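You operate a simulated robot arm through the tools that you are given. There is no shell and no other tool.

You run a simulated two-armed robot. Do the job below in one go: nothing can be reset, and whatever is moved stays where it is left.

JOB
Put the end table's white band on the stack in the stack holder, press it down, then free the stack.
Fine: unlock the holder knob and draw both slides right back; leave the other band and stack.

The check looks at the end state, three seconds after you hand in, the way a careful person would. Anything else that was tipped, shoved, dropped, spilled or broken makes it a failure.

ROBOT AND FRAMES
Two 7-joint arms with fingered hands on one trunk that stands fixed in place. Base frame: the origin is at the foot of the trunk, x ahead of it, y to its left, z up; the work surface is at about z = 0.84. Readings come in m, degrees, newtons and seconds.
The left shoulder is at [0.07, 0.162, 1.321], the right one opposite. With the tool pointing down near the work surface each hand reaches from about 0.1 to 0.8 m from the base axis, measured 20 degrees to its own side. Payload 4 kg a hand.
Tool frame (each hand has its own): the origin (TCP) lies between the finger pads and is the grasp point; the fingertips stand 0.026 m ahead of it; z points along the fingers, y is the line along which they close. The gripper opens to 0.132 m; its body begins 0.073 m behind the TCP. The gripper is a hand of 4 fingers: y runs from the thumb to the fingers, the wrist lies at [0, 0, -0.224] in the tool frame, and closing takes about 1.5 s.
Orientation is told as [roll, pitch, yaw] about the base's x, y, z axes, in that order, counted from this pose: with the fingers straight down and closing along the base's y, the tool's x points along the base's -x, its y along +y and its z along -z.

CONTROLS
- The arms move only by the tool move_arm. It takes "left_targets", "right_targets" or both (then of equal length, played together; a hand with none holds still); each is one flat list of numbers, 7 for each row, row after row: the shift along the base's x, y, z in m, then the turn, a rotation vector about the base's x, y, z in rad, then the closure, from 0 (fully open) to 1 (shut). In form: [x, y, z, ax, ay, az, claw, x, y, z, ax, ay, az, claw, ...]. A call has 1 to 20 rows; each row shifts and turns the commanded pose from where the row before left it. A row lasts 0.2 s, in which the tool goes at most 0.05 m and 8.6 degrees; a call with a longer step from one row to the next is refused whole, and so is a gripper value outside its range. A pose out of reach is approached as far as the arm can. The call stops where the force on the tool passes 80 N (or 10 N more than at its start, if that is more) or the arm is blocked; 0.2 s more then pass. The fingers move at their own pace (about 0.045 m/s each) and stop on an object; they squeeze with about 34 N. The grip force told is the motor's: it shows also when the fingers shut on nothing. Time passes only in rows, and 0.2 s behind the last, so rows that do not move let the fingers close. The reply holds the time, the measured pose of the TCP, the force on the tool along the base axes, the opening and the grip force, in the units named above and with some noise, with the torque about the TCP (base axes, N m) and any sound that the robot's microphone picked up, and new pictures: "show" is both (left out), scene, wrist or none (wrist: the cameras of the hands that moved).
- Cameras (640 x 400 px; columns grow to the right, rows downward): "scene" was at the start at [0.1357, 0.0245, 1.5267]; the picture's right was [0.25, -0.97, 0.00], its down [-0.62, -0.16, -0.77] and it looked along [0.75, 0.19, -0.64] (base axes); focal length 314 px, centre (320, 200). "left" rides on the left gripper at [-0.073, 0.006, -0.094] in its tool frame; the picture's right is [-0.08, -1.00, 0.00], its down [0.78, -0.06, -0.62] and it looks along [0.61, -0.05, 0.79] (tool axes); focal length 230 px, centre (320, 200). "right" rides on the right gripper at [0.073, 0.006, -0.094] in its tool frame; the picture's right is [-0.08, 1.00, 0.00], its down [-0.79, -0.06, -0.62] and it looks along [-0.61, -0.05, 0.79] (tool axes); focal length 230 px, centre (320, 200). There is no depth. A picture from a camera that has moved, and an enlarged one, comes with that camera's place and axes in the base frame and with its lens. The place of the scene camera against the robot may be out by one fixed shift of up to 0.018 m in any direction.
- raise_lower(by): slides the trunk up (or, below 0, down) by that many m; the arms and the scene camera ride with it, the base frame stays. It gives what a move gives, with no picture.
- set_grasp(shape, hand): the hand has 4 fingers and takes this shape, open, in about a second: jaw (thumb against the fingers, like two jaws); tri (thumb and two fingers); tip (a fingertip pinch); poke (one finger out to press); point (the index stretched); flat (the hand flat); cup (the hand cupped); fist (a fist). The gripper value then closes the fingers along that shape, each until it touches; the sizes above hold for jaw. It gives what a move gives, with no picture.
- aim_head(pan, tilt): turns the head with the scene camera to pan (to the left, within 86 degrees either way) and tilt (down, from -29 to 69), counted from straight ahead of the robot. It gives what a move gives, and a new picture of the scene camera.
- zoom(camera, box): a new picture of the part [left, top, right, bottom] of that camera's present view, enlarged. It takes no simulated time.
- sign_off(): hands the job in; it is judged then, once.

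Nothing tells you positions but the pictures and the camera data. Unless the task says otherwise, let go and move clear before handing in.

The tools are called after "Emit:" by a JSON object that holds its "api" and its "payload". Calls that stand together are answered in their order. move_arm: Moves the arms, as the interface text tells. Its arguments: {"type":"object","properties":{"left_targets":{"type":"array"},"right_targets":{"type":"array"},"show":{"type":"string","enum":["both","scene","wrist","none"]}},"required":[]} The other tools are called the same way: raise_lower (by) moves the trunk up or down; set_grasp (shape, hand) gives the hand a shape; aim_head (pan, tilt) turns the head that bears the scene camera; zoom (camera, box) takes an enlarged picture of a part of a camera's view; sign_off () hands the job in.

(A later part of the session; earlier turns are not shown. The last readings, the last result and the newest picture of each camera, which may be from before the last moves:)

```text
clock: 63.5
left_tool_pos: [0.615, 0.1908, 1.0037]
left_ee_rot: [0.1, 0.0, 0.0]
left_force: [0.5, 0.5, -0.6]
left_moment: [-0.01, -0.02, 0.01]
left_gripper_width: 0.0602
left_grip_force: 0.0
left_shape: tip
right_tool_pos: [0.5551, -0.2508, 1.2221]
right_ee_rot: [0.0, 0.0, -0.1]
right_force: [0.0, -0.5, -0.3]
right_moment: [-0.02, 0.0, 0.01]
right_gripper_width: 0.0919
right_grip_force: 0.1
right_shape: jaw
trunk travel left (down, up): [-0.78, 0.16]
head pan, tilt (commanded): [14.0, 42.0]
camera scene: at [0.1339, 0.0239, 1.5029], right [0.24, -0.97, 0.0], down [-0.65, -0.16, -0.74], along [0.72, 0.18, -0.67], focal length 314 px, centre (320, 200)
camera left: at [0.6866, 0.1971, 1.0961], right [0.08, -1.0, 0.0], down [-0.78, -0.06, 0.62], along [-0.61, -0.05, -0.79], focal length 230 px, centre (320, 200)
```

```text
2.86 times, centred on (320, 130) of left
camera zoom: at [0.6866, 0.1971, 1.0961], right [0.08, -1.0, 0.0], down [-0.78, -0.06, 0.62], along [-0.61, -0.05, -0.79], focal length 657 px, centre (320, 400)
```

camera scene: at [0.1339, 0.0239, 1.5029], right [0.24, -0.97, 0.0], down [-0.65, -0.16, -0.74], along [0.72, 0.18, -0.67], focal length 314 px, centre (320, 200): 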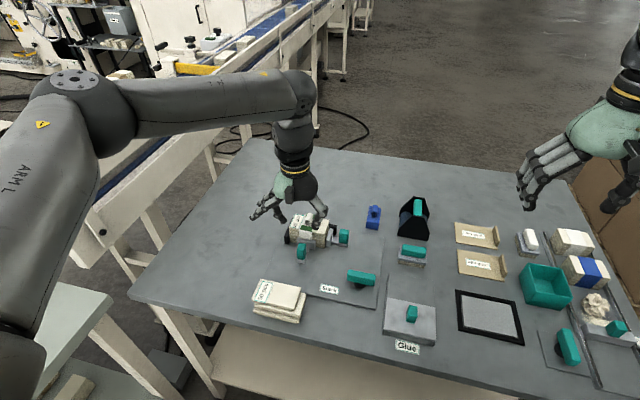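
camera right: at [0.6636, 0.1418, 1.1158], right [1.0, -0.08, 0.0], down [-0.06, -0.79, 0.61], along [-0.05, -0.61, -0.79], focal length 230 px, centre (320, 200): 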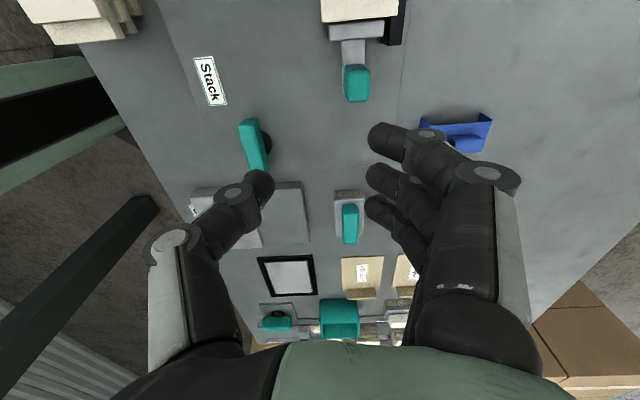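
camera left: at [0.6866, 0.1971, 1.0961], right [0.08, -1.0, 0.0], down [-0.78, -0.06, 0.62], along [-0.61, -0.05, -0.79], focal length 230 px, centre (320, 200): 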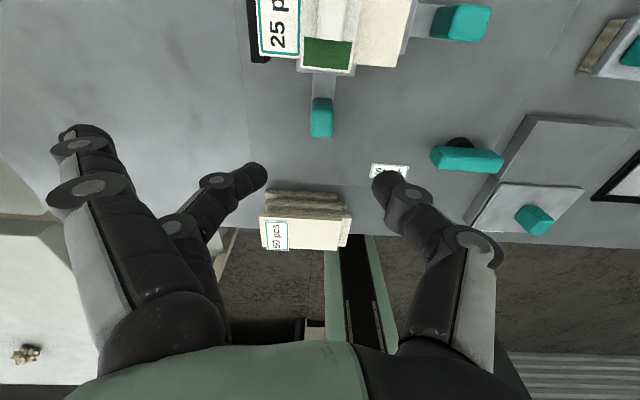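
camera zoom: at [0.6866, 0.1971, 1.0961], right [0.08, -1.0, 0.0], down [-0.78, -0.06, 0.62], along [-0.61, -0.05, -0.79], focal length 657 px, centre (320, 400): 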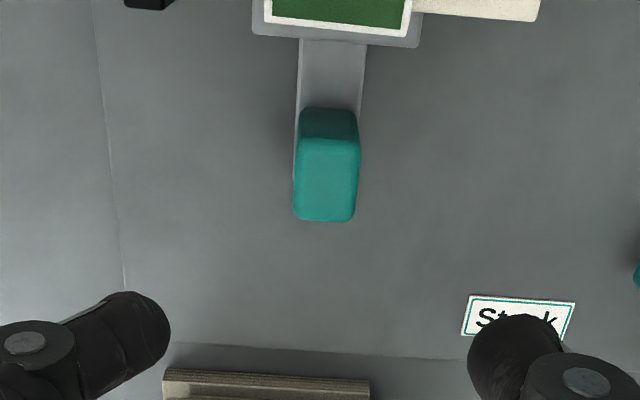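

The front slide's handle is centred at (0.618, 0.189), about 18 mm wide. I'll lower onto it.

Emit:
{"api": "move_arm", "payload": {"left_targets": [0.003, -0.0015, -0.025, 0, 0, 0, 0.6, 0, 0, -0.025, 0, 0, 0, 0.65, 0, 0, -0.025, 0, 0, 0, 0.65, 0, 0, -0.02, 0, 0, 0, 0.65, 0, 0, -0.01, 0, 0, 0, 0.65, 0, 0, 0, 0, 0, 0, 0.65], "show": "wrist"}}

Emit:
{"api": "zoom", "payload": {"camera": "scene", "box": [250, 190, 370, 280]}}

```text
clock: 64.9
left_tool_pos: [0.6174, 0.1911, 0.8988]
left_ee_rot: [0.0, 0.0, 0.0]
left_force: [-0.7, 0.2, 0.5]
left_moment: [0.01, 0.0, 0.01]
left_gripper_width: 0.0467
left_grip_force: 0.0
left_shape: tip
right_tool_pos: [0.5547, -0.2503, 1.2215]
right_ee_rot: [0.0, 0.0, -0.1]
right_force: [0.2, -0.3, 0.2]
right_moment: [0.0, 0.01, 0.04]
right_gripper_width: 0.092
right_grip_force: 0.0
right_shape: jaw
trunk travel left (down, up): [-0.78, 0.16]
head pan, tilt (commanded): [14.0, 42.0]
camera left: at [0.6905, 0.1963, 0.9905], right [0.08, -1.0, 0.0], down [-0.79, -0.06, 0.62], along [-0.61, -0.05, -0.79], focal length 230 px, centre (320, 200)
```

left: 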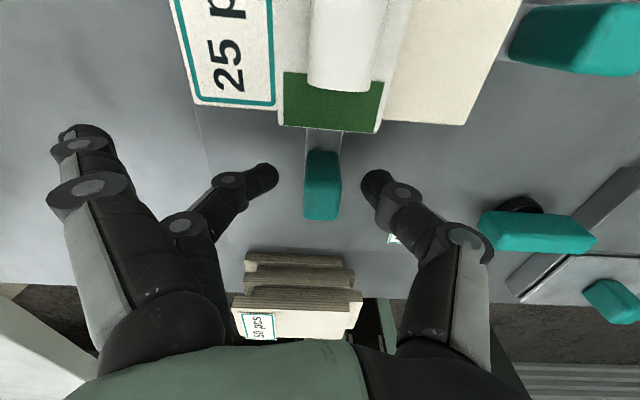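

```text
4.44 times, centred on (310, 235) of scene
camera zoom: at [0.1338, 0.0234, 1.503], right [0.24, -0.97, 0.0], down [-0.65, -0.16, -0.74], along [0.72, 0.18, -0.67], focal length 1395 px, centre (364, 44)
```

zoom: 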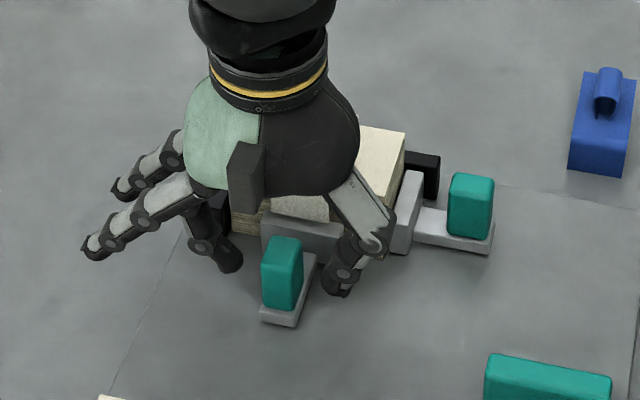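

The pinch straddles the handle evenly with no contact anywhere. I'll close on it.

Emit:
{"api": "move_arm", "payload": {"left_targets": [0, 0, 0, 0, 0, 0, 0.8, 0, 0, 0, 0, 0, 0, 1, 0, 0, 0, 0, 0, 0, 1, 0, 0, 0, 0, 0, 0, 1, 0, 0, 0, 0, 0, 0, 1, 0, 0, 0, 0, 0, 0, 1], "show": "wrist"}}

```text
clock: 66.3
left_tool_pos: [0.6178, 0.191, 0.8981]
left_ee_rot: [0.0, 0.0, 0.1]
left_force: [0.1, -0.8, -3.6]
left_moment: [0.01, 0.02, 0.01]
left_gripper_width: 0.014
left_grip_force: 34.5
left_shape: tip
right_tool_pos: [0.5553, -0.2504, 1.2219]
right_ee_rot: [0.0, -0.1, -0.1]
right_force: [0.2, 0.3, 0.0]
right_moment: [-0.01, -0.02, -0.02]
right_gripper_width: 0.0919
right_grip_force: 0.1
right_shape: jaw
trunk travel left (down, up): [-0.78, 0.16]
head pan, tilt (commanded): [14.0, 42.0]
camera left: at [0.6907, 0.1963, 0.9903], right [0.08, -1.0, 0.0], down [-0.78, -0.06, 0.62], along [-0.62, -0.05, -0.79], focal length 230 px, centre (320, 200)
```

left: 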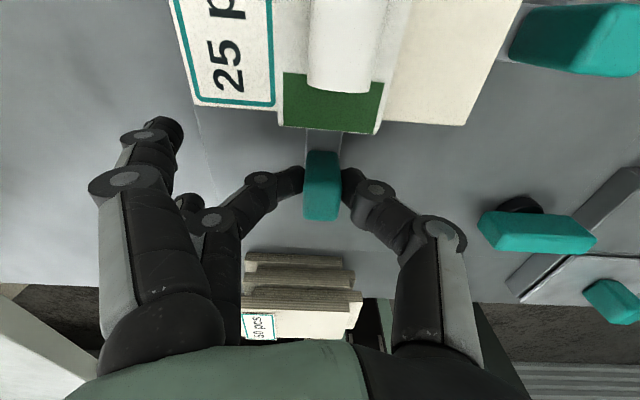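

The handle is held. I'll draw it slowly toward the robot and watch the force.

Emit:
{"api": "move_arm", "payload": {"left_targets": [-0.004, 0, 0, 0, 0, 0, 1, -0.005, 0, 0, 0, 0, 0, 1, -0.005, 0, 0, 0, 0, 0, 1, -0.004, 0, 0, 0, 0, 0, 1, 0, 0, 0, 0, 0, 0, 1], "show": "wrist"}}

Emit:
{"api": "zoom", "payload": {"camera": "scene", "box": [250, 190, 370, 280]}}

```text
clock: 67.5
left_tool_pos: [0.601, 0.1921, 0.8985]
left_ee_rot: [0.0, 0.2, 0.0]
left_force: [1.3, -4.4, -2.0]
left_moment: [-0.06, -0.02, -0.02]
left_gripper_width: 0.014
left_grip_force: 34.0
left_shape: tip
right_tool_pos: [0.5552, -0.252, 1.2205]
right_ee_rot: [0.0, 0.1, 0.0]
right_force: [0.3, -0.4, -0.4]
right_moment: [-0.01, -0.01, 0.02]
right_gripper_width: 0.092
right_grip_force: 0.0
right_shape: jaw
trunk travel left (down, up): [-0.78, 0.16]
head pan, tilt (commanded): [14.0, 42.0]
camera left: at [0.6731, 0.1965, 0.9903], right [0.08, -1.0, 0.0], down [-0.78, -0.06, 0.62], along [-0.62, -0.05, -0.79], focal length 230 px, centre (320, 200)
```

left: 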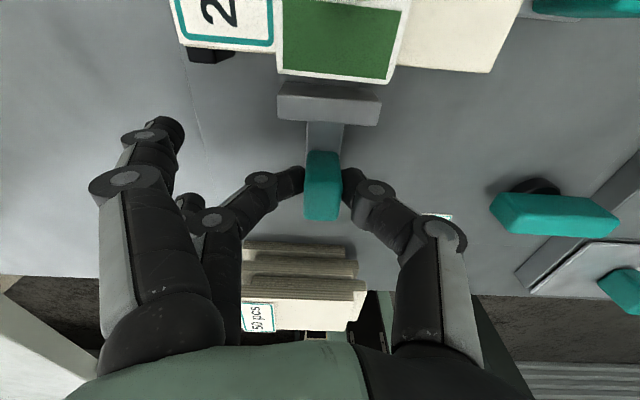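

```text
4.44 times, centred on (310, 235) of scene
camera zoom: at [0.1346, 0.0227, 1.5029], right [0.24, -0.97, 0.0], down [-0.65, -0.16, -0.74], along [0.72, 0.18, -0.67], focal length 1395 px, centre (364, 44)
```

zoom: 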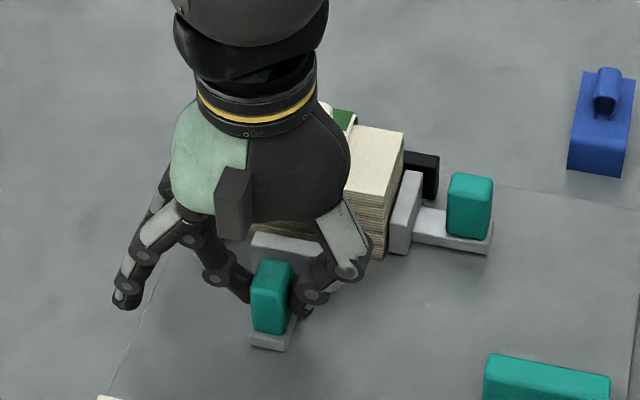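

The slide moves freely with the plate away from the stack. Continuing toward its back stop.

Emit:
{"api": "move_arm", "payload": {"left_targets": [-0.005, 0, 0, 0, 0, 0, 1, -0.005, 0, 0, 0, 0, 0, 1, -0.005, 0, 0, 0, 0, 0, 1, 0, 0, 0, 0, 0, 0, 1], "show": "wrist"}}

```text
clock: 68.5
left_tool_pos: [0.5858, 0.1909, 0.8975]
left_ee_rot: [0.0, 0.1, 0.0]
left_force: [-0.9, -0.4, -3.9]
left_moment: [0.01, -0.05, 0.01]
left_gripper_width: 0.014
left_grip_force: 34.1
left_shape: tip
right_tool_pos: [0.5559, -0.2508, 1.2226]
right_ee_rot: [-0.1, 0.1, -0.2]
right_force: [-0.7, -0.1, -0.5]
right_moment: [-0.03, -0.03, 0.01]
right_gripper_width: 0.0919
right_grip_force: 0.0
right_shape: jaw
trunk travel left (down, up): [-0.78, 0.16]
head pan, tilt (commanded): [14.0, 42.0]
camera left: at [0.6575, 0.1963, 0.9903], right [0.08, -1.0, 0.0], down [-0.78, -0.06, 0.62], along [-0.62, -0.05, -0.79], focal length 230 px, centre (320, 200)
```

left: 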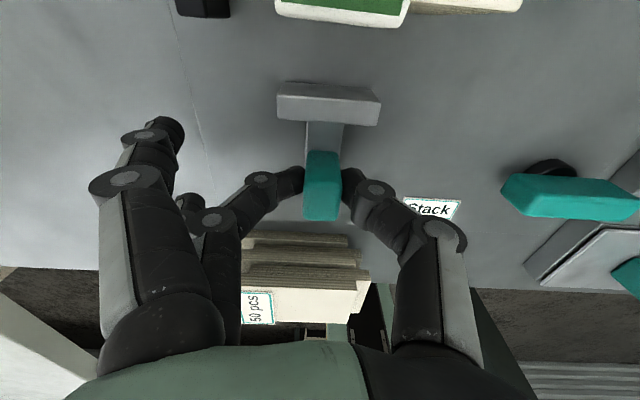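

Still free after about 32 mm. The 50 pcs stack's near edge is at x≈0.521, so there is room; I'll continue in small steps.

Emit:
{"api": "move_arm", "payload": {"left_targets": [-0.004, 0, 0, 0, 0, 0, 1, -0.004, 0, 0, 0, 0, 0, 1, -0.004, 0, 0, 0, 0, 0, 1, 0, 0, 0, 0, 0, 0, 1], "show": "wrist"}}

```text
clock: 69.5
left_tool_pos: [0.5714, 0.1913, 0.8973]
left_ee_rot: [-0.1, 0.1, 0.0]
left_force: [0.3, -2.3, -1.9]
left_moment: [-0.04, -0.01, 0.01]
left_gripper_width: 0.0138
left_grip_force: 33.7
left_shape: tip
right_tool_pos: [0.556, -0.2515, 1.2219]
right_ee_rot: [0.0, 0.1, -0.1]
right_force: [-0.9, -0.4, -0.7]
right_moment: [0.04, -0.01, 0.0]
right_gripper_width: 0.092
right_grip_force: 0.0
right_shape: jaw
trunk travel left (down, up): [-0.78, 0.16]
head pan, tilt (commanded): [14.0, 42.0]
camera left: at [0.6441, 0.1964, 0.9902], right [0.08, -1.0, 0.0], down [-0.78, -0.06, 0.62], along [-0.62, -0.05, -0.79], focal length 230 px, centre (320, 200)
```

left: 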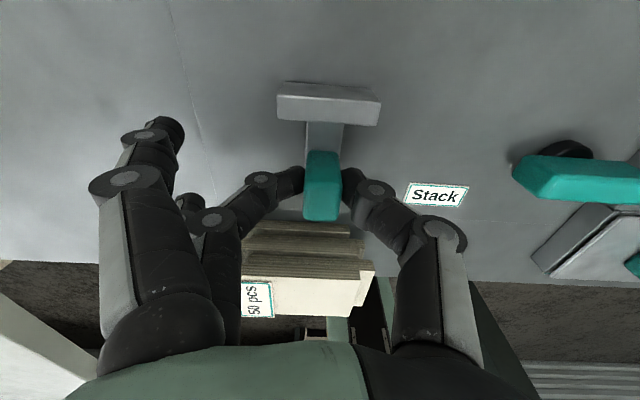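

Still moving freely at about 46 mm. I'll check the gap to the 50 pcs stack and go on carefully.

Emit:
{"api": "zoom", "payload": {"camera": "scene", "box": [240, 220, 360, 310]}}

Emit:
{"api": "move_arm", "payload": {"left_targets": [-0.003, 0, 0, 0, 0, 0, 1, -0.003, 0, 0, 0, 0, 0, 1, 0, 0, 0, 0, 0, 0, 1], "show": "wrist"}}

```text
4.44 times, centred on (300, 265) of scene
camera zoom: at [0.1344, 0.0231, 1.5029], right [0.24, -0.97, 0.0], down [-0.65, -0.16, -0.74], along [0.72, 0.18, -0.67], focal length 1395 px, centre (409, -89)
```

zoom: 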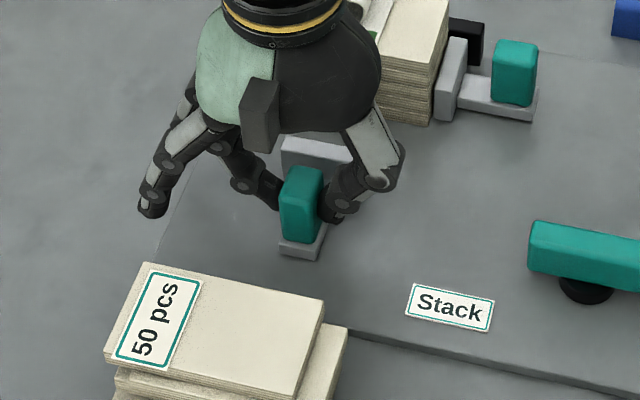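

```text
clock: 70.3
left_tool_pos: [0.5653, 0.1917, 0.8981]
left_ee_rot: [-0.1, 0.0, -0.1]
left_force: [0.8, -4.8, -2.1]
left_moment: [-0.04, -0.02, 0.0]
left_gripper_width: 0.0139
left_grip_force: 33.9
left_shape: tip
right_tool_pos: [0.5549, -0.2509, 1.2225]
right_ee_rot: [0.1, 0.0, 0.0]
right_force: [0.2, 0.0, -0.1]
right_moment: [0.01, 0.01, 0.0]
right_gripper_width: 0.0921
right_grip_force: 0.0
right_shape: jaw
trunk travel left (down, up): [-0.78, 0.16]
head pan, tilt (commanded): [14.0, 42.0]
camera left: at [0.6382, 0.1966, 0.9903], right [0.08, -1.0, 0.0], down [-0.78, -0.06, 0.62], along [-0.62, -0.05, -0.79], focal length 230 px, centre (320, 200)
```

left: 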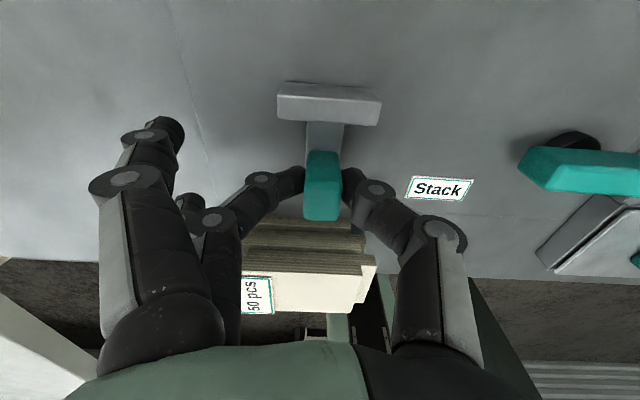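

About 52 mm drawn, still free, with roughly 30 mm left before the 50 pcs stack. Continuing in small steps.

Emit:
{"api": "move_arm", "payload": {"left_targets": [-0.003, 0, 0, 0, 0, 0, 1, -0.003, 0, 0, 0, 0, 0, 1, 0, 0, 0, 0, 0, 0, 1], "show": "wrist"}}

```text
clock: 71.1
left_tool_pos: [0.5641, 0.1905, 0.8974]
left_ee_rot: [0.0, -0.1, 0.1]
left_force: [18.4, -2.4, -3.1]
left_moment: [-0.01, -0.29, 0.06]
left_gripper_width: 0.0136
left_grip_force: 34.0
left_shape: tip
right_tool_pos: [0.5574, -0.251, 1.2212]
right_ee_rot: [0.0, 0.1, -0.1]
right_force: [-0.7, -0.3, -0.7]
right_moment: [-0.02, 0.0, -0.02]
right_gripper_width: 0.0919
right_grip_force: 0.0
right_shape: jaw
trunk travel left (down, up): [-0.78, 0.16]
head pan, tilt (commanded): [14.0, 42.0]
camera left: at [0.6364, 0.1966, 0.9905], right [0.08, -1.0, 0.0], down [-0.79, -0.06, 0.62], along [-0.61, -0.05, -0.79], focal length 230 px, centre (320, 200)
```

left: 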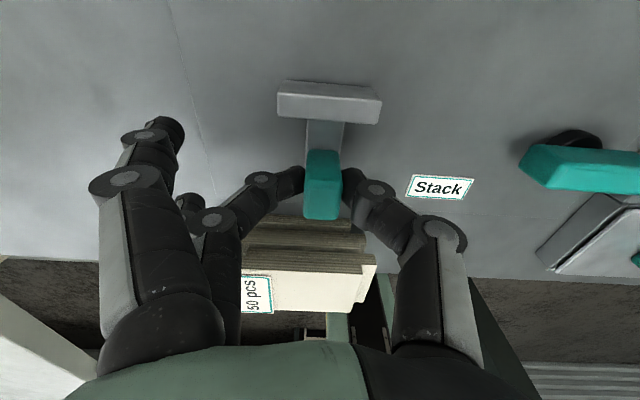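

The slide stops firmly at 18 N after about 54 mm, so the front slide is fully back. I'll ease the pull, open, and lift off.

Emit:
{"api": "move_arm", "payload": {"left_targets": [0.0035, 0, 0, 0, 0, 0, 1, 0, 0, 0, 0, 0, 0, 0.85, 0, 0, 0, 0, 0, 0, 0.65, 0, 0, 0, 0, 0, 0, 0.6, 0, 0, 0, 0, 0, 0, 0.6, 0, 0, 0.02, 0, 0, 0, 0.6, 0, 0, 0.03, 0, 0, 0, 0.6, 0, 0, 0.04, 0, 0, 0, 0.6, 0, 0, 0.04, 0, 0, 0, 0.6], "show": "both"}}

Emit:
{"api": "zoom", "payload": {"camera": "scene", "box": [240, 200, 400, 320]}}

```text
clock: 73.1
left_tool_pos: [0.5631, 0.1905, 1.0297]
left_ee_rot: [0.0, 0.1, 0.0]
left_force: [-0.6, -1.2, -0.2]
left_moment: [0.0, 0.0, 0.0]
left_gripper_width: 0.052
left_grip_force: 0.1
left_shape: tip
right_tool_pos: [0.5541, -0.2519, 1.2219]
right_ee_rot: [0.0, -0.1, -0.1]
right_force: [-0.3, -0.3, -0.4]
right_moment: [-0.02, -0.06, -0.02]
right_gripper_width: 0.0922
right_grip_force: 0.1
right_shape: jaw
trunk travel left (down, up): [-0.78, 0.16]
head pan, tilt (commanded): [14.0, 42.0]
camera scene: at [0.1325, 0.0227, 1.503], right [0.24, -0.97, 0.0], down [-0.65, -0.16, -0.74], along [0.72, 0.18, -0.67], focal length 314 px, centre (320, 200)
camera left: at [0.6349, 0.1957, 1.1221], right [0.08, -1.0, 0.0], down [-0.79, -0.06, 0.62], along [-0.61, -0.05, -0.79], focal length 230 px, centre (320, 200)
```

scene: 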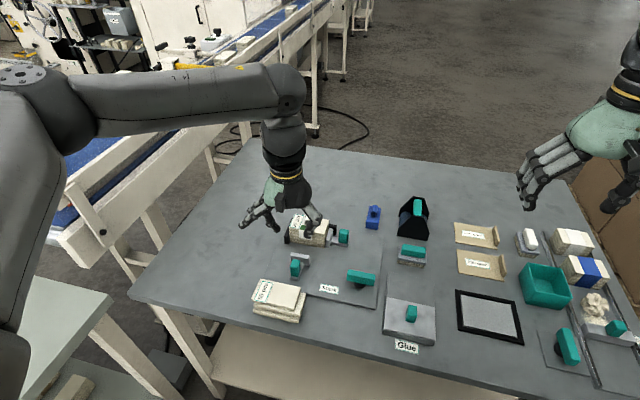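
left: 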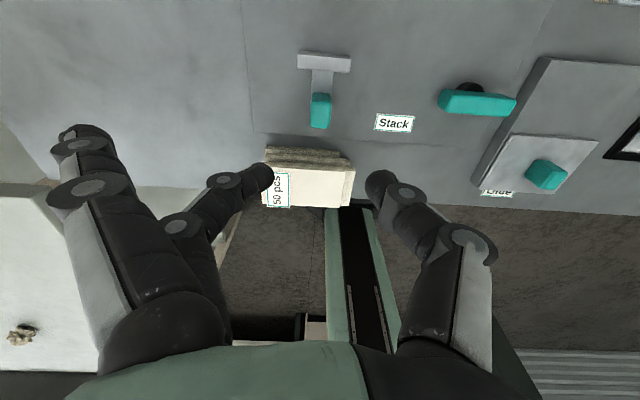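

```text
3.33 times, centred on (320, 260) of scene
camera zoom: at [0.1325, 0.0227, 1.503], right [0.24, -0.97, 0.0], down [-0.65, -0.16, -0.74], along [0.72, 0.18, -0.67], focal length 1046 px, centre (320, 0)
```

zoom: 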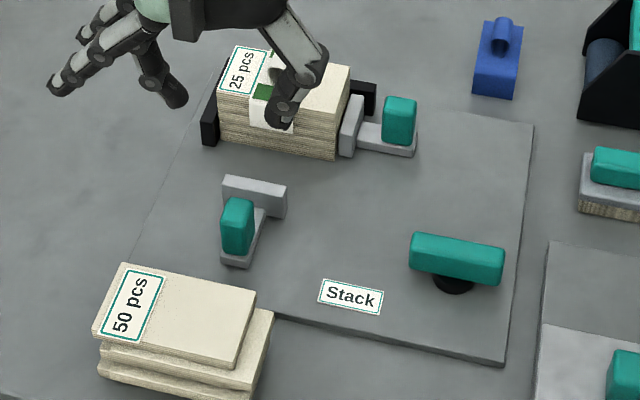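

The front slide is fully back and everything else is undisturbed. For the right slide I'll set the left hand to jaw, raise it, turn it 90° so it closes along x, and lean it slightly so the wrist stays nearer the shoulder.

Emit:
{"api": "move_arm", "payload": {"left_targets": [0, 0, 0.04, 0, 0, 0, 0.6, 0, 0, 0.04, 0, 0, 0, 0.6, 0, 0, 0.04, 0, 0, 0, 0.6], "show": "none"}}

Emit:
{"api": "set_grasp", "payload": {"shape": "jaw", "hand": "left"}}

Emit:
{"api": "move_arm", "payload": {"left_targets": [0, -0.005, 0, 0, 0, 0.143, 0.55, 0, -0.005, 0, 0, 0, 0.143, 0.55, 0, -0.005, 0, 0, 0, 0.143, 0.55, 0, -0.005, 0, 0, 0, 0.143, 0.55, 0, -0.005, 0, 0, 0, 0.143, 0.55, 0, -0.005, 0, 0, 0, 0.143, 0.55, 0, -0.005, 0, 0, 0, 0.143, 0.55, 0, -0.005, 0, 0, 0, 0.143, 0.55, 0, -0.005, 0, 0, 0, 0.143, 0.55, 0, -0.005, 0, 0, 0, 0.143, 0.55, 0, -0.005, 0, 0, 0, 0.141, 0.55, 0, 0, 0, -0.131, 0, 0, 0.55, 0, 0, 0, -0.131, 0, 0, 0.55], "show": "both"}}

```text
clock: 73.9
left_tool_pos: [0.5647, 0.1912, 1.1484]
left_ee_rot: [0.0, 0.0, 0.0]
left_force: [-0.1, -0.1, -1.1]
left_moment: [-0.02, -0.01, -0.04]
left_gripper_width: 0.0523
left_grip_force: 0.0
left_shape: tip
right_tool_pos: [0.5535, -0.2508, 1.2228]
right_ee_rot: [-0.1, 0.1, -0.1]
right_force: [0.0, 0.2, -0.2]
right_moment: [-0.01, -0.02, -0.01]
right_gripper_width: 0.0918
right_grip_force: 0.0
right_shape: jaw
trunk travel left (down, up): [-0.78, 0.16]
head pan, tilt (commanded): [14.0, 42.0]
```

```text
clock: 74.8
left_tool_pos: [0.5655, 0.1904, 1.1481]
left_ee_rot: [0.1, 0.0, 0.0]
left_force: [0.7, -0.7, -0.2]
left_moment: [0.01, 0.0, -0.01]
left_gripper_width: 0.1319
left_grip_force: 0.1
left_shape: jaw
right_tool_pos: [0.5549, -0.2513, 1.2226]
right_ee_rot: [0.0, 0.1, 0.0]
right_force: [-0.6, -0.3, 0.2]
right_moment: [0.03, -0.01, 0.03]
right_gripper_width: 0.092
right_grip_force: 0.2
right_shape: jaw
trunk travel left (down, up): [-0.78, 0.16]
head pan, tilt (commanded): [14.0, 42.0]
```

```text
clock: 77.6
left_tool_pos: [0.5655, 0.1379, 1.1468]
left_ee_rot: [0.1, 15.2, 90.0]
left_force: [-0.5, 0.7, -0.4]
left_moment: [-0.01, -0.04, -0.04]
left_gripper_width: 0.0602
left_grip_force: 0.1
left_shape: jaw
right_tool_pos: [0.5546, -0.2484, 1.2222]
right_ee_rot: [0.0, 0.0, -0.1]
right_force: [-0.1, -0.4, -0.5]
right_moment: [0.01, 0.01, -0.03]
right_gripper_width: 0.0923
right_grip_force: 0.1
right_shape: jaw
trunk travel left (down, up): [-0.78, 0.16]
head pan, tilt (commanded): [14.0, 42.0]
camera scene: at [0.1341, 0.0264, 1.5029], right [0.24, -0.97, 0.0], down [-0.65, -0.16, -0.74], along [0.72, 0.18, -0.67], focal length 314 px, centre (320, 200)
camera left: at [0.5581, 0.2326, 1.2179], right [1.0, 0.08, -0.02], down [0.06, -0.6, 0.8], along [0.05, -0.8, -0.6], focal length 230 px, centre (320, 200)
```

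scene: 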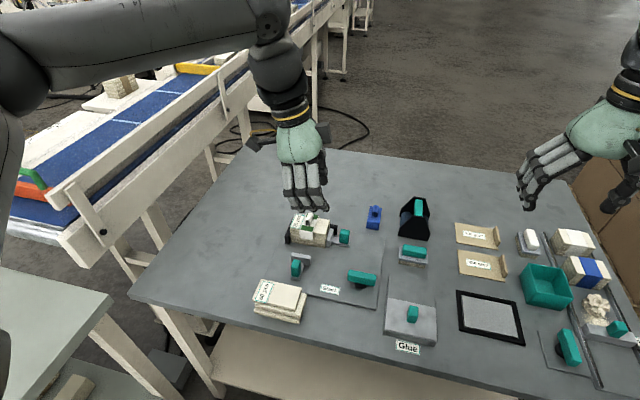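
left: 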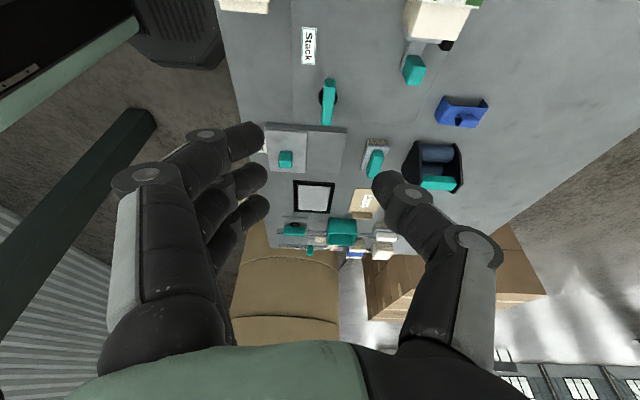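

The left hand reaches the turned pose comfortably. I'll lower the trunk to match wrist and shoulder heights, then move over the right slide's handle.

Emit:
{"api": "raise_lower", "payload": {"by": -0.15}}

Emit:
{"api": "move_arm", "payload": {"left_targets": [0.025, -0.008, 0.004, 0, 0, 0, 0.55, 0.025, -0.008, 0, 0, 0, 0, 0.55, 0.025, -0.008, 0, 0, 0, 0, 0.55, 0.025, -0.008, 0, 0, 0, 0, 0.55, 0.025, -0.008, 0, 0, 0, 0, 0.55, 0, 0, 0, 0, 0, 0, 0.55], "show": "both"}}

Emit:
{"api": "zoom", "payload": {"camera": "left", "box": [220, 60, 420, 200]}}

```text
clock: 79.3
left_tool_pos: [0.5642, 0.1368, 0.9982]
left_ee_rot: [0.1, 15.0, 90.0]
left_force: [0.9, -0.3, -0.6]
left_moment: [0.0, 0.0, -0.01]
left_gripper_width: 0.06
left_grip_force: 0.1
left_shape: jaw
right_tool_pos: [0.5543, -0.2511, 1.0717]
right_ee_rot: [0.0, 0.1, -0.1]
right_force: [0.3, 0.3, -0.3]
right_moment: [-0.05, -0.04, 0.0]
right_gripper_width: 0.0923
right_grip_force: 0.0
right_shape: jaw
trunk travel left (down, up): [-0.63, 0.31]
head pan, tilt (commanded): [14.0, 42.0]
```

```text
clock: 80.8
left_tool_pos: [0.6904, 0.0965, 1.0029]
left_ee_rot: [-0.1, 15.1, 89.9]
left_force: [-0.8, 0.6, 0.4]
left_moment: [-0.02, -0.01, 0.01]
left_gripper_width: 0.0604
left_grip_force: 0.0
left_shape: jaw
right_tool_pos: [0.5545, -0.249, 1.072]
right_ee_rot: [0.0, 0.0, -0.1]
right_force: [0.4, -0.6, 0.7]
right_moment: [0.02, 0.0, 0.03]
right_gripper_width: 0.0921
right_grip_force: 0.1
right_shape: jaw
trunk travel left (down, up): [-0.63, 0.31]
head pan, tilt (commanded): [14.0, 42.0]
camera scene: at [0.1335, 0.0246, 1.353], right [0.24, -0.97, 0.0], down [-0.65, -0.16, -0.74], along [0.72, 0.18, -0.67], focal length 314 px, centre (320, 200)
camera left: at [0.6836, 0.191, 1.0736], right [1.0, 0.07, -0.02], down [0.06, -0.6, 0.8], along [0.05, -0.8, -0.6], focal length 230 px, centre (320, 200)
```

scene: 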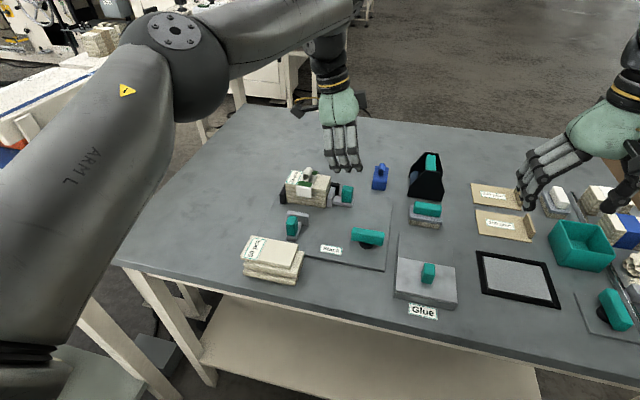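
left: 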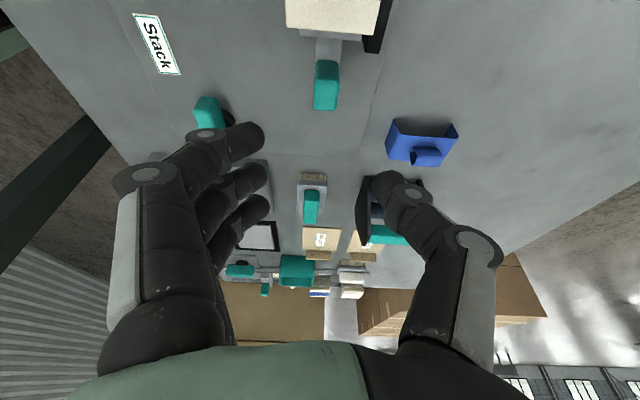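

```text
2.86 times, centred on (320, 130) of left
camera zoom: at [0.6836, 0.191, 1.0736], right [1.0, 0.07, -0.02], down [0.06, -0.6, 0.8], along [0.05, -0.8, -0.6], focal length 657 px, centre (320, 400)
```

zoom: 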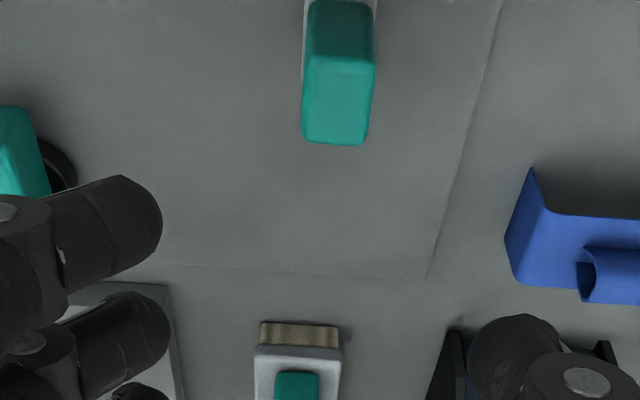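

The right slide's handle is centred at (0.6925, 0.096), with its top at z≈0.899. I'll lower around it, keeping the fingertips above the slide plate and the back fence.

Emit:
{"api": "move_arm", "payload": {"left_targets": [0.002, 0.0035, -0.025, 0, 0, 0, 0.58, 0, 0, -0.025, 0, 0, 0, 0.6, 0, 0, -0.02, 0, 0, 0, 0.6, 0, 0, -0.012, 0, 0, 0, 0.6, 0, 0, 0, 0, 0, 0, 0.6], "show": "both"}}

Emit:
{"api": "zoom", "payload": {"camera": "scene", "box": [280, 140, 400, 230]}}

Emit:
{"api": "zoom", "payload": {"camera": "left", "box": [220, 60, 420, 200]}}

```text
clock: 82.0
left_tool_pos: [0.6913, 0.0999, 0.9195]
left_ee_rot: [0.0, 15.0, 89.9]
left_force: [-0.3, 0.1, 0.4]
left_moment: [0.0, 0.0, 0.0]
left_gripper_width: 0.0533
left_grip_force: 0.1
left_shape: jaw
right_tool_pos: [0.5561, -0.2511, 1.0718]
right_ee_rot: [0.1, 0.0, 0.0]
right_force: [0.3, 0.5, -0.9]
right_moment: [0.0, 0.01, 0.01]
right_gripper_width: 0.0921
right_grip_force: 0.0
right_shape: jaw
trunk travel left (down, up): [-0.63, 0.31]
head pan, tilt (commanded): [14.0, 42.0]
camera scene: at [0.1338, 0.0232, 1.353], right [0.24, -0.97, 0.0], down [-0.65, -0.16, -0.74], along [0.72, 0.18, -0.67], focal length 314 px, centre (320, 200)
camera left: at [0.6837, 0.1941, 0.9914], right [1.0, 0.07, -0.02], down [0.06, -0.6, 0.8], along [0.05, -0.8, -0.6], focal length 230 px, centre (320, 200)
```

scene: 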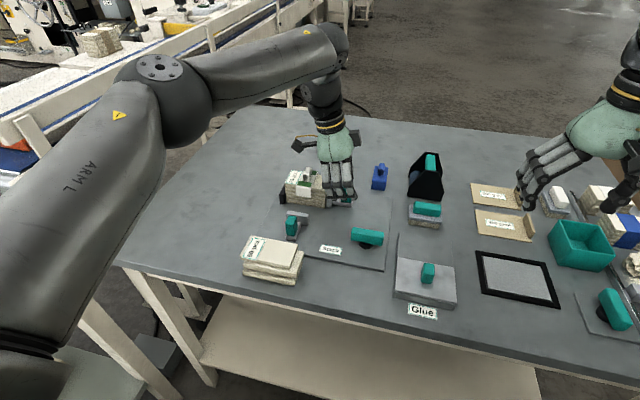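
left: 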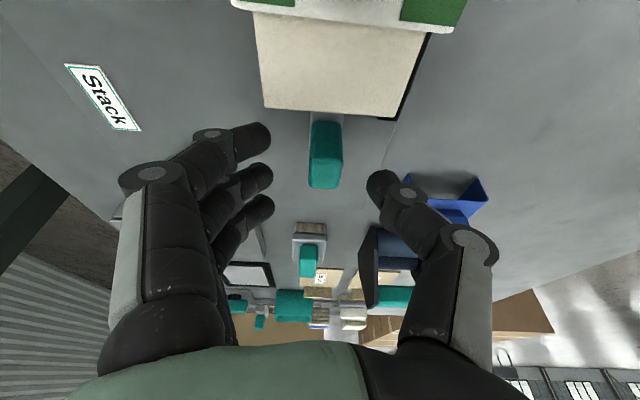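

```text
4.44 times, centred on (340, 185) of scene
camera zoom: at [0.1338, 0.0232, 1.353], right [0.24, -0.97, 0.0], down [-0.65, -0.16, -0.74], along [0.72, 0.18, -0.67], focal length 1395 px, centre (231, 267)
```

zoom: 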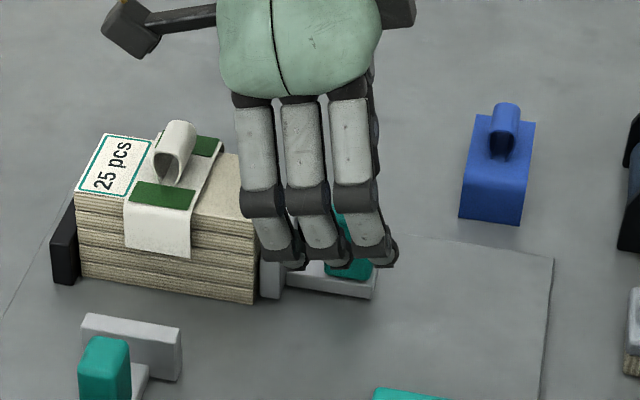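

```text
2.86 times, centred on (320, 130) of left
camera zoom: at [0.6837, 0.1941, 0.9914], right [1.0, 0.07, -0.02], down [0.06, -0.6, 0.8], along [0.05, -0.8, -0.6], focal length 657 px, centre (320, 400)
```

zoom: 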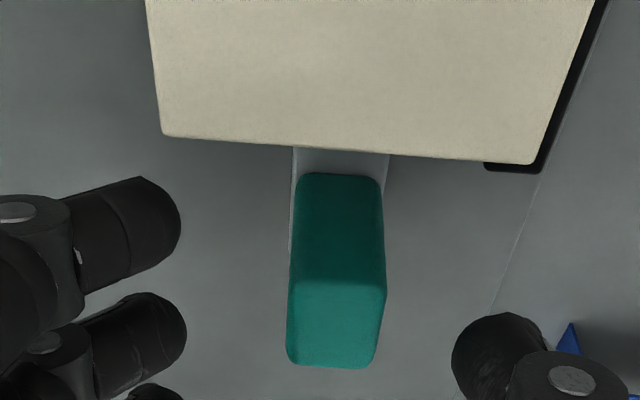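

The hand is lined up within 2 mm. I'll nudge it, go down the last centimetre and close on the handle.

Emit:
{"api": "move_arm", "payload": {"left_targets": [0.0015, 0, -0.005, 0, 0, 0, 0.6, 0, 0, -0.005, 0, 0, 0, 0.6, 0, 0, 0, 0, 0, 0, 0.6, 0, 0, 0, 0, 0, 0, 0.8, 0, 0, 0, 0, 0, 0, 1, 0, 0, 0, 0, 0, 0, 1, 0, 0, 0, 0, 0, 0, 1, 0, 0, 0, 0, 0, 0, 1, 0, 0, 0, 0, 0, 0, 1], "show": "wrist"}}

Emit:
{"api": "zoom", "payload": {"camera": "scene", "box": [280, 140, 400, 230]}}

```text
clock: 84.0
left_tool_pos: [0.6944, 0.0978, 0.9112]
left_ee_rot: [-0.2, 15.1, 90.0]
left_force: [14.4, -0.8, 1.1]
left_moment: [-0.05, -0.14, 0.03]
left_gripper_width: 0.0037
left_grip_force: 34.5
left_shape: jaw
right_tool_pos: [0.5572, -0.2501, 1.0714]
right_ee_rot: [0.1, 0.1, 0.0]
right_force: [-0.5, -0.2, 0.4]
right_moment: [0.02, 0.03, 0.01]
right_gripper_width: 0.0925
right_grip_force: 0.1
right_shape: jaw
trunk travel left (down, up): [-0.63, 0.31]
head pan, tilt (commanded): [14.0, 42.0]
camera left: at [0.6883, 0.1933, 0.9813], right [1.0, 0.07, -0.02], down [0.06, -0.6, 0.8], along [0.05, -0.8, -0.6], focal length 230 px, centre (320, 200)
```

left: 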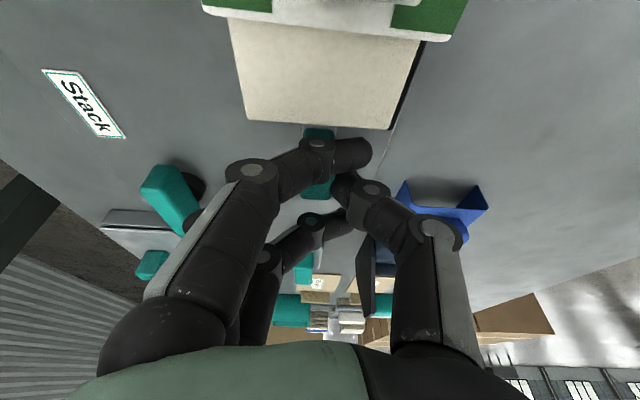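

```text
4.44 times, centred on (340, 185) of scene
camera zoom: at [0.1365, 0.0232, 1.3527], right [0.24, -0.97, 0.0], down [-0.65, -0.16, -0.74], along [0.72, 0.18, -0.67], focal length 1395 px, centre (231, 267)
```

zoom: 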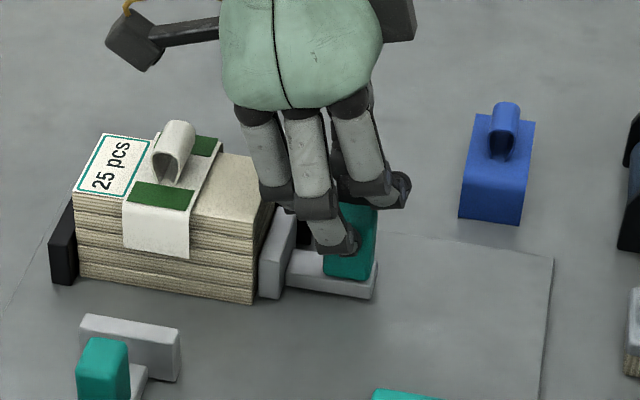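

The handle is held, with one finger hooked behind it on the stack side. I'll draw it slowly in −y and watch the force.

Emit:
{"api": "move_arm", "payload": {"left_targets": [0, -0.004, 0, 0, 0, 0, 1, 0, -0.004, 0, 0, 0, 0, 1, 0, -0.004, 0, 0, 0, 0, 1, 0, -0.004, 0, 0, 0, 0, 1, 0, 0, 0, 0, 0, 0, 1], "show": "wrist"}}

Emit:
{"api": "zoom", "payload": {"camera": "scene", "box": [280, 140, 400, 230]}}

```text
clock: 85.2
left_tool_pos: [0.6946, 0.0833, 0.9099]
left_ee_rot: [-0.1, 15.2, 90.1]
left_force: [18.4, -0.2, 8.0]
left_moment: [-0.03, -0.25, 0.05]
left_gripper_width: 0.0035
left_grip_force: 33.6
left_shape: jaw
right_tool_pos: [0.5577, -0.2512, 1.0713]
right_ee_rot: [0.0, 0.1, 0.0]
right_force: [0.3, -0.2, -1.0]
right_moment: [0.03, -0.04, 0.02]
right_gripper_width: 0.092
right_grip_force: 0.1
right_shape: jaw
trunk travel left (down, up): [-0.63, 0.31]
head pan, tilt (commanded): [14.0, 42.0]
camera left: at [0.6883, 0.1777, 0.9807], right [1.0, 0.07, -0.02], down [0.06, -0.6, 0.8], along [0.05, -0.8, -0.6], focal length 230 px, centre (320, 200)
```

left: 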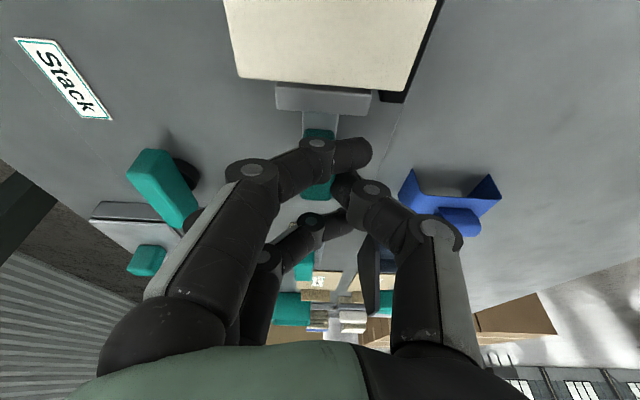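

```text
4.44 times, centred on (340, 185) of scene
camera zoom: at [0.1358, 0.0234, 1.3528], right [0.24, -0.97, 0.0], down [-0.65, -0.16, -0.74], along [0.72, 0.18, -0.67], focal length 1395 px, centre (231, 267)
```

zoom: 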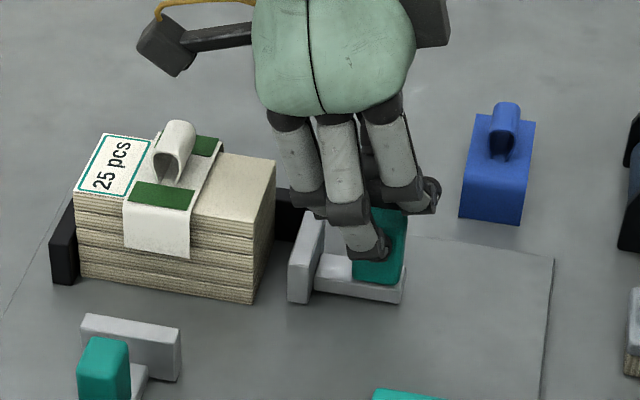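

The right slide moves freely and the stack stays put. Continuing.

Emit:
{"api": "move_arm", "payload": {"left_targets": [0, -0.004, 0, 0, 0, 0, 1, 0, -0.004, 0, 0, 0, 0, 1, 0, -0.004, 0, 0, 0, 0, 1, 0, -0.004, 0, 0, 0, 0, 1, 0, 0, 0, 0, 0, 0, 1], "show": "none"}}

Emit:
{"api": "zoom", "payload": {"camera": "scene", "box": [280, 140, 400, 230]}}

```text
clock: 86.3
left_tool_pos: [0.6937, 0.0668, 0.9108]
left_ee_rot: [-0.1, 15.1, 89.8]
left_force: [19.4, -0.8, 7.1]
left_moment: [-0.05, -0.25, 0.05]
left_gripper_width: 0.0033
left_grip_force: 34.4
left_shape: jaw
right_tool_pos: [0.5561, -0.2507, 1.0712]
right_ee_rot: [0.0, 0.1, -0.2]
right_force: [-0.1, 0.3, 0.5]
right_moment: [0.01, -0.02, -0.03]
right_gripper_width: 0.0919
right_grip_force: 0.0
right_shape: jaw
trunk travel left (down, up): [-0.63, 0.31]
head pan, tilt (commanded): [14.0, 42.0]
```

```text
4.44 times, centred on (340, 185) of scene
camera zoom: at [0.1361, 0.0233, 1.3527], right [0.24, -0.97, 0.0], down [-0.65, -0.16, -0.74], along [0.72, 0.18, -0.67], focal length 1395 px, centre (231, 267)
```

zoom: 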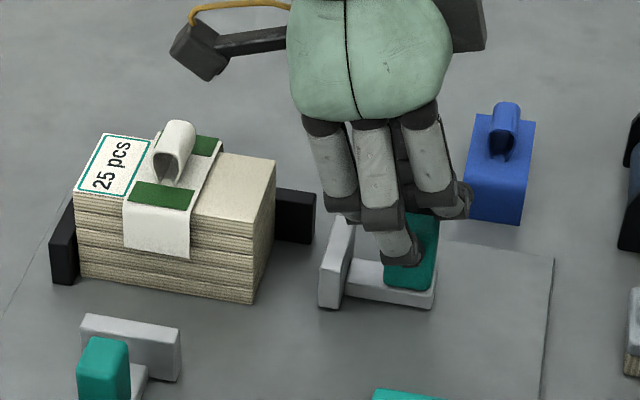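

Moving well, about 31 mm so far. Continuing while keeping an eye on the blue band.

Emit:
{"api": "move_arm", "payload": {"left_targets": [0, -0.004, 0, 0, 0, 0, 1, 0, -0.004, 0, 0, 0, 0, 1, 0, -0.004, 0, 0, 0, 0, 1, 0, -0.004, 0, 0, 0, 0, 1, 0, 0, 0, 0, 0, 0, 1], "show": "wrist"}}

Emit:
{"api": "zoom", "payload": {"camera": "scene", "box": [290, 140, 410, 230]}}

```text
clock: 87.5
left_tool_pos: [0.6942, 0.0506, 0.9106]
left_ee_rot: [0.0, 15.0, 89.9]
left_force: [22.0, -0.3, 10.2]
left_moment: [-0.05, -0.31, 0.1]
left_gripper_width: 0.0037
left_grip_force: 34.1
left_shape: jaw
right_tool_pos: [0.5558, -0.2491, 1.0712]
right_ee_rot: [0.0, 0.1, 0.0]
right_force: [-1.0, 0.3, -0.4]
right_moment: [0.0, 0.03, -0.02]
right_gripper_width: 0.0919
right_grip_force: 0.1
right_shape: jaw
trunk travel left (down, up): [-0.63, 0.31]
head pan, tilt (commanded): [14.0, 42.0]
camera left: at [0.6881, 0.1454, 0.9806], right [1.0, 0.07, -0.02], down [0.06, -0.6, 0.8], along [0.05, -0.8, -0.6], focal length 230 px, centre (320, 200)
```

left: 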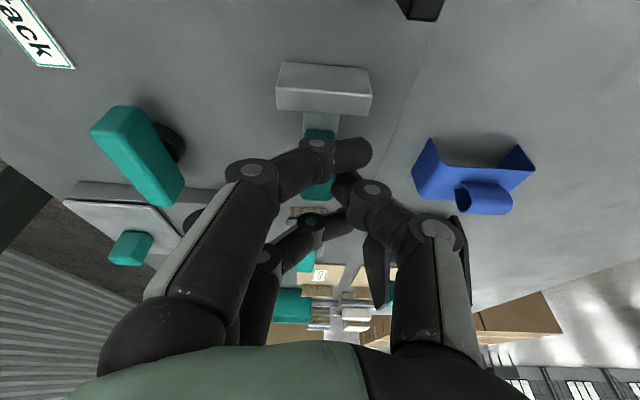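

```text
4.44 times, centred on (350, 185) of scene
camera zoom: at [0.1362, 0.0234, 1.3527], right [0.24, -0.97, 0.0], down [-0.65, -0.16, -0.74], along [0.72, 0.18, -0.67], focal length 1395 px, centre (187, 267)
```

zoom: 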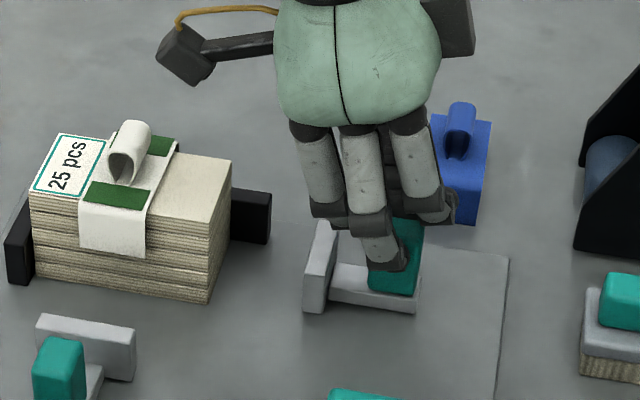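

About 47 mm drawn. I'll take the last stretch in 3 mm steps to feel the stop.

Emit:
{"api": "move_arm", "payload": {"left_targets": [0, -0.003, 0, 0, 0, 0, 1, 0, -0.003, 0, 0, 0, 0, 1, 0, 0, 0, 0, 0, 0, 1], "show": "none"}}

Emit:
{"api": "move_arm", "payload": {"left_targets": [0, -0.003, 0, 0, 0, 0, 1, 0, -0.002, 0, 0, 0, 0, 1, 0, 0, 0, 0, 0, 0, 1], "show": "wrist"}}

Emit:
{"api": "zoom", "payload": {"camera": "scene", "box": [290, 140, 410, 230]}}

```text
clock: 88.3
left_tool_pos: [0.6949, 0.0443, 0.91]
left_ee_rot: [0.1, 15.1, 90.0]
left_force: [21.4, 0.9, 13.1]
left_moment: [-0.04, -0.29, 0.1]
left_gripper_width: 0.0037
left_grip_force: 34.2
left_shape: jaw
right_tool_pos: [0.5566, -0.2505, 1.0711]
right_ee_rot: [0.0, 0.1, 0.0]
right_force: [0.1, 0.4, -0.6]
right_moment: [0.01, -0.02, 0.01]
right_gripper_width: 0.092
right_grip_force: 0.0
right_shape: jaw
trunk travel left (down, up): [-0.63, 0.31]
head pan, tilt (commanded): [14.0, 42.0]
```

```text
clock: 89.2
left_tool_pos: [0.6944, 0.0387, 0.9109]
left_ee_rot: [-0.1, 15.1, 89.9]
left_force: [23.9, 1.1, 13.2]
left_moment: [-0.08, -0.34, 0.08]
left_gripper_width: 0.0039
left_grip_force: 33.9
left_shape: jaw
right_tool_pos: [0.5565, -0.2506, 1.0711]
right_ee_rot: [0.0, 0.1, 0.0]
right_force: [-0.2, -0.6, 0.0]
right_moment: [0.03, -0.02, -0.01]
right_gripper_width: 0.092
right_grip_force: 0.1
right_shape: jaw
trunk travel left (down, up): [-0.63, 0.31]
head pan, tilt (commanded): [14.0, 42.0]
camera left: at [0.6876, 0.1339, 0.9803], right [1.0, 0.07, -0.02], down [0.06, -0.6, 0.8], along [0.05, -0.8, -0.6], focal length 230 px, centre (320, 200)
```

left: 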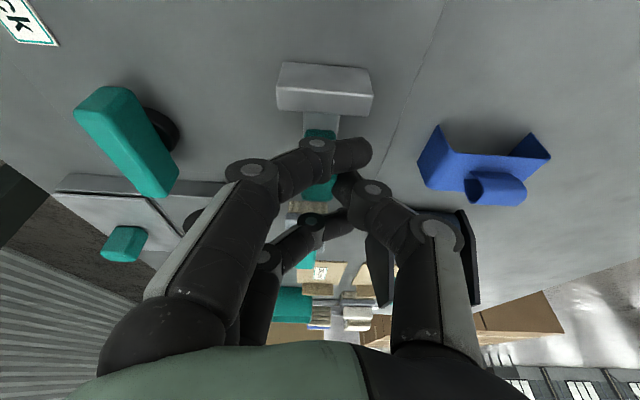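

```text
4.44 times, centred on (350, 185) of scene
camera zoom: at [0.1359, 0.0234, 1.3528], right [0.24, -0.97, 0.0], down [-0.65, -0.16, -0.74], along [0.72, 0.18, -0.67], focal length 1395 px, centre (187, 267)
```

zoom: 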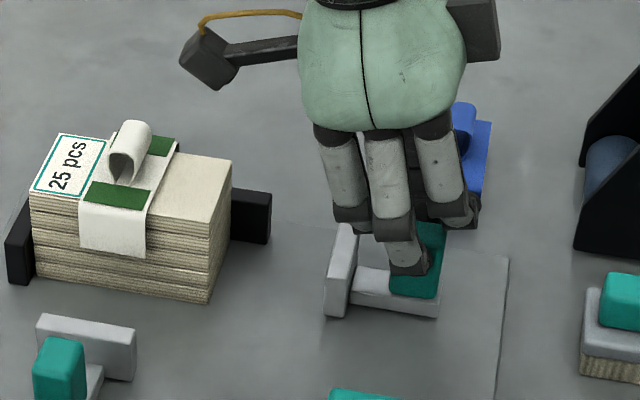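

No stop yet at about 59 mm. Continuing in small steps.

Emit:
{"api": "move_arm", "payload": {"left_targets": [0, -0.003, 0, 0, 0, 0, 1, 0, -0.003, 0, 0, 0, 0, 1, 0, 0, 0, 0, 0, 0, 1], "show": "none"}}

Emit:
{"api": "zoom", "payload": {"camera": "scene", "box": [290, 140, 410, 230]}}

```text
clock: 90.0
left_tool_pos: [0.6951, 0.0373, 0.9098]
left_ee_rot: [-0.1, 14.9, 90.2]
left_force: [17.4, 19.0, 11.0]
left_moment: [0.24, -0.2, 0.07]
left_gripper_width: 0.0046
left_grip_force: 34.3
left_shape: jaw
right_tool_pos: [0.554, -0.2477, 1.072]
right_ee_rot: [-0.2, 0.1, -0.1]
right_force: [-0.2, 0.2, -0.3]
right_moment: [0.01, -0.02, 0.04]
right_gripper_width: 0.0922
right_grip_force: 0.2
right_shape: jaw
trunk travel left (down, up): [-0.63, 0.31]
head pan, tilt (commanded): [14.0, 42.0]
```

```text
4.44 times, centred on (350, 185) of scene
camera zoom: at [0.1351, 0.0268, 1.3527], right [0.24, -0.97, 0.0], down [-0.65, -0.16, -0.74], along [0.72, 0.18, -0.67], focal length 1395 px, centre (187, 267)
```

zoom: 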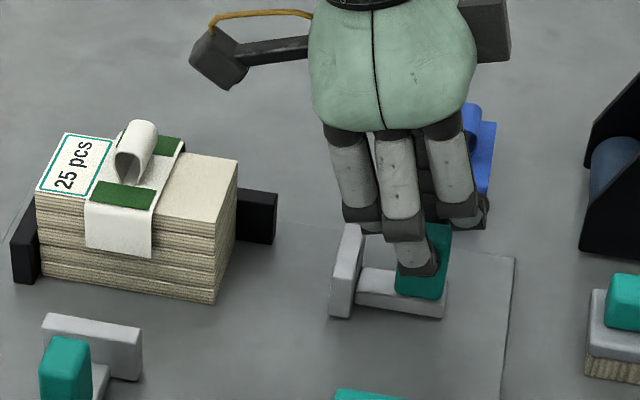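

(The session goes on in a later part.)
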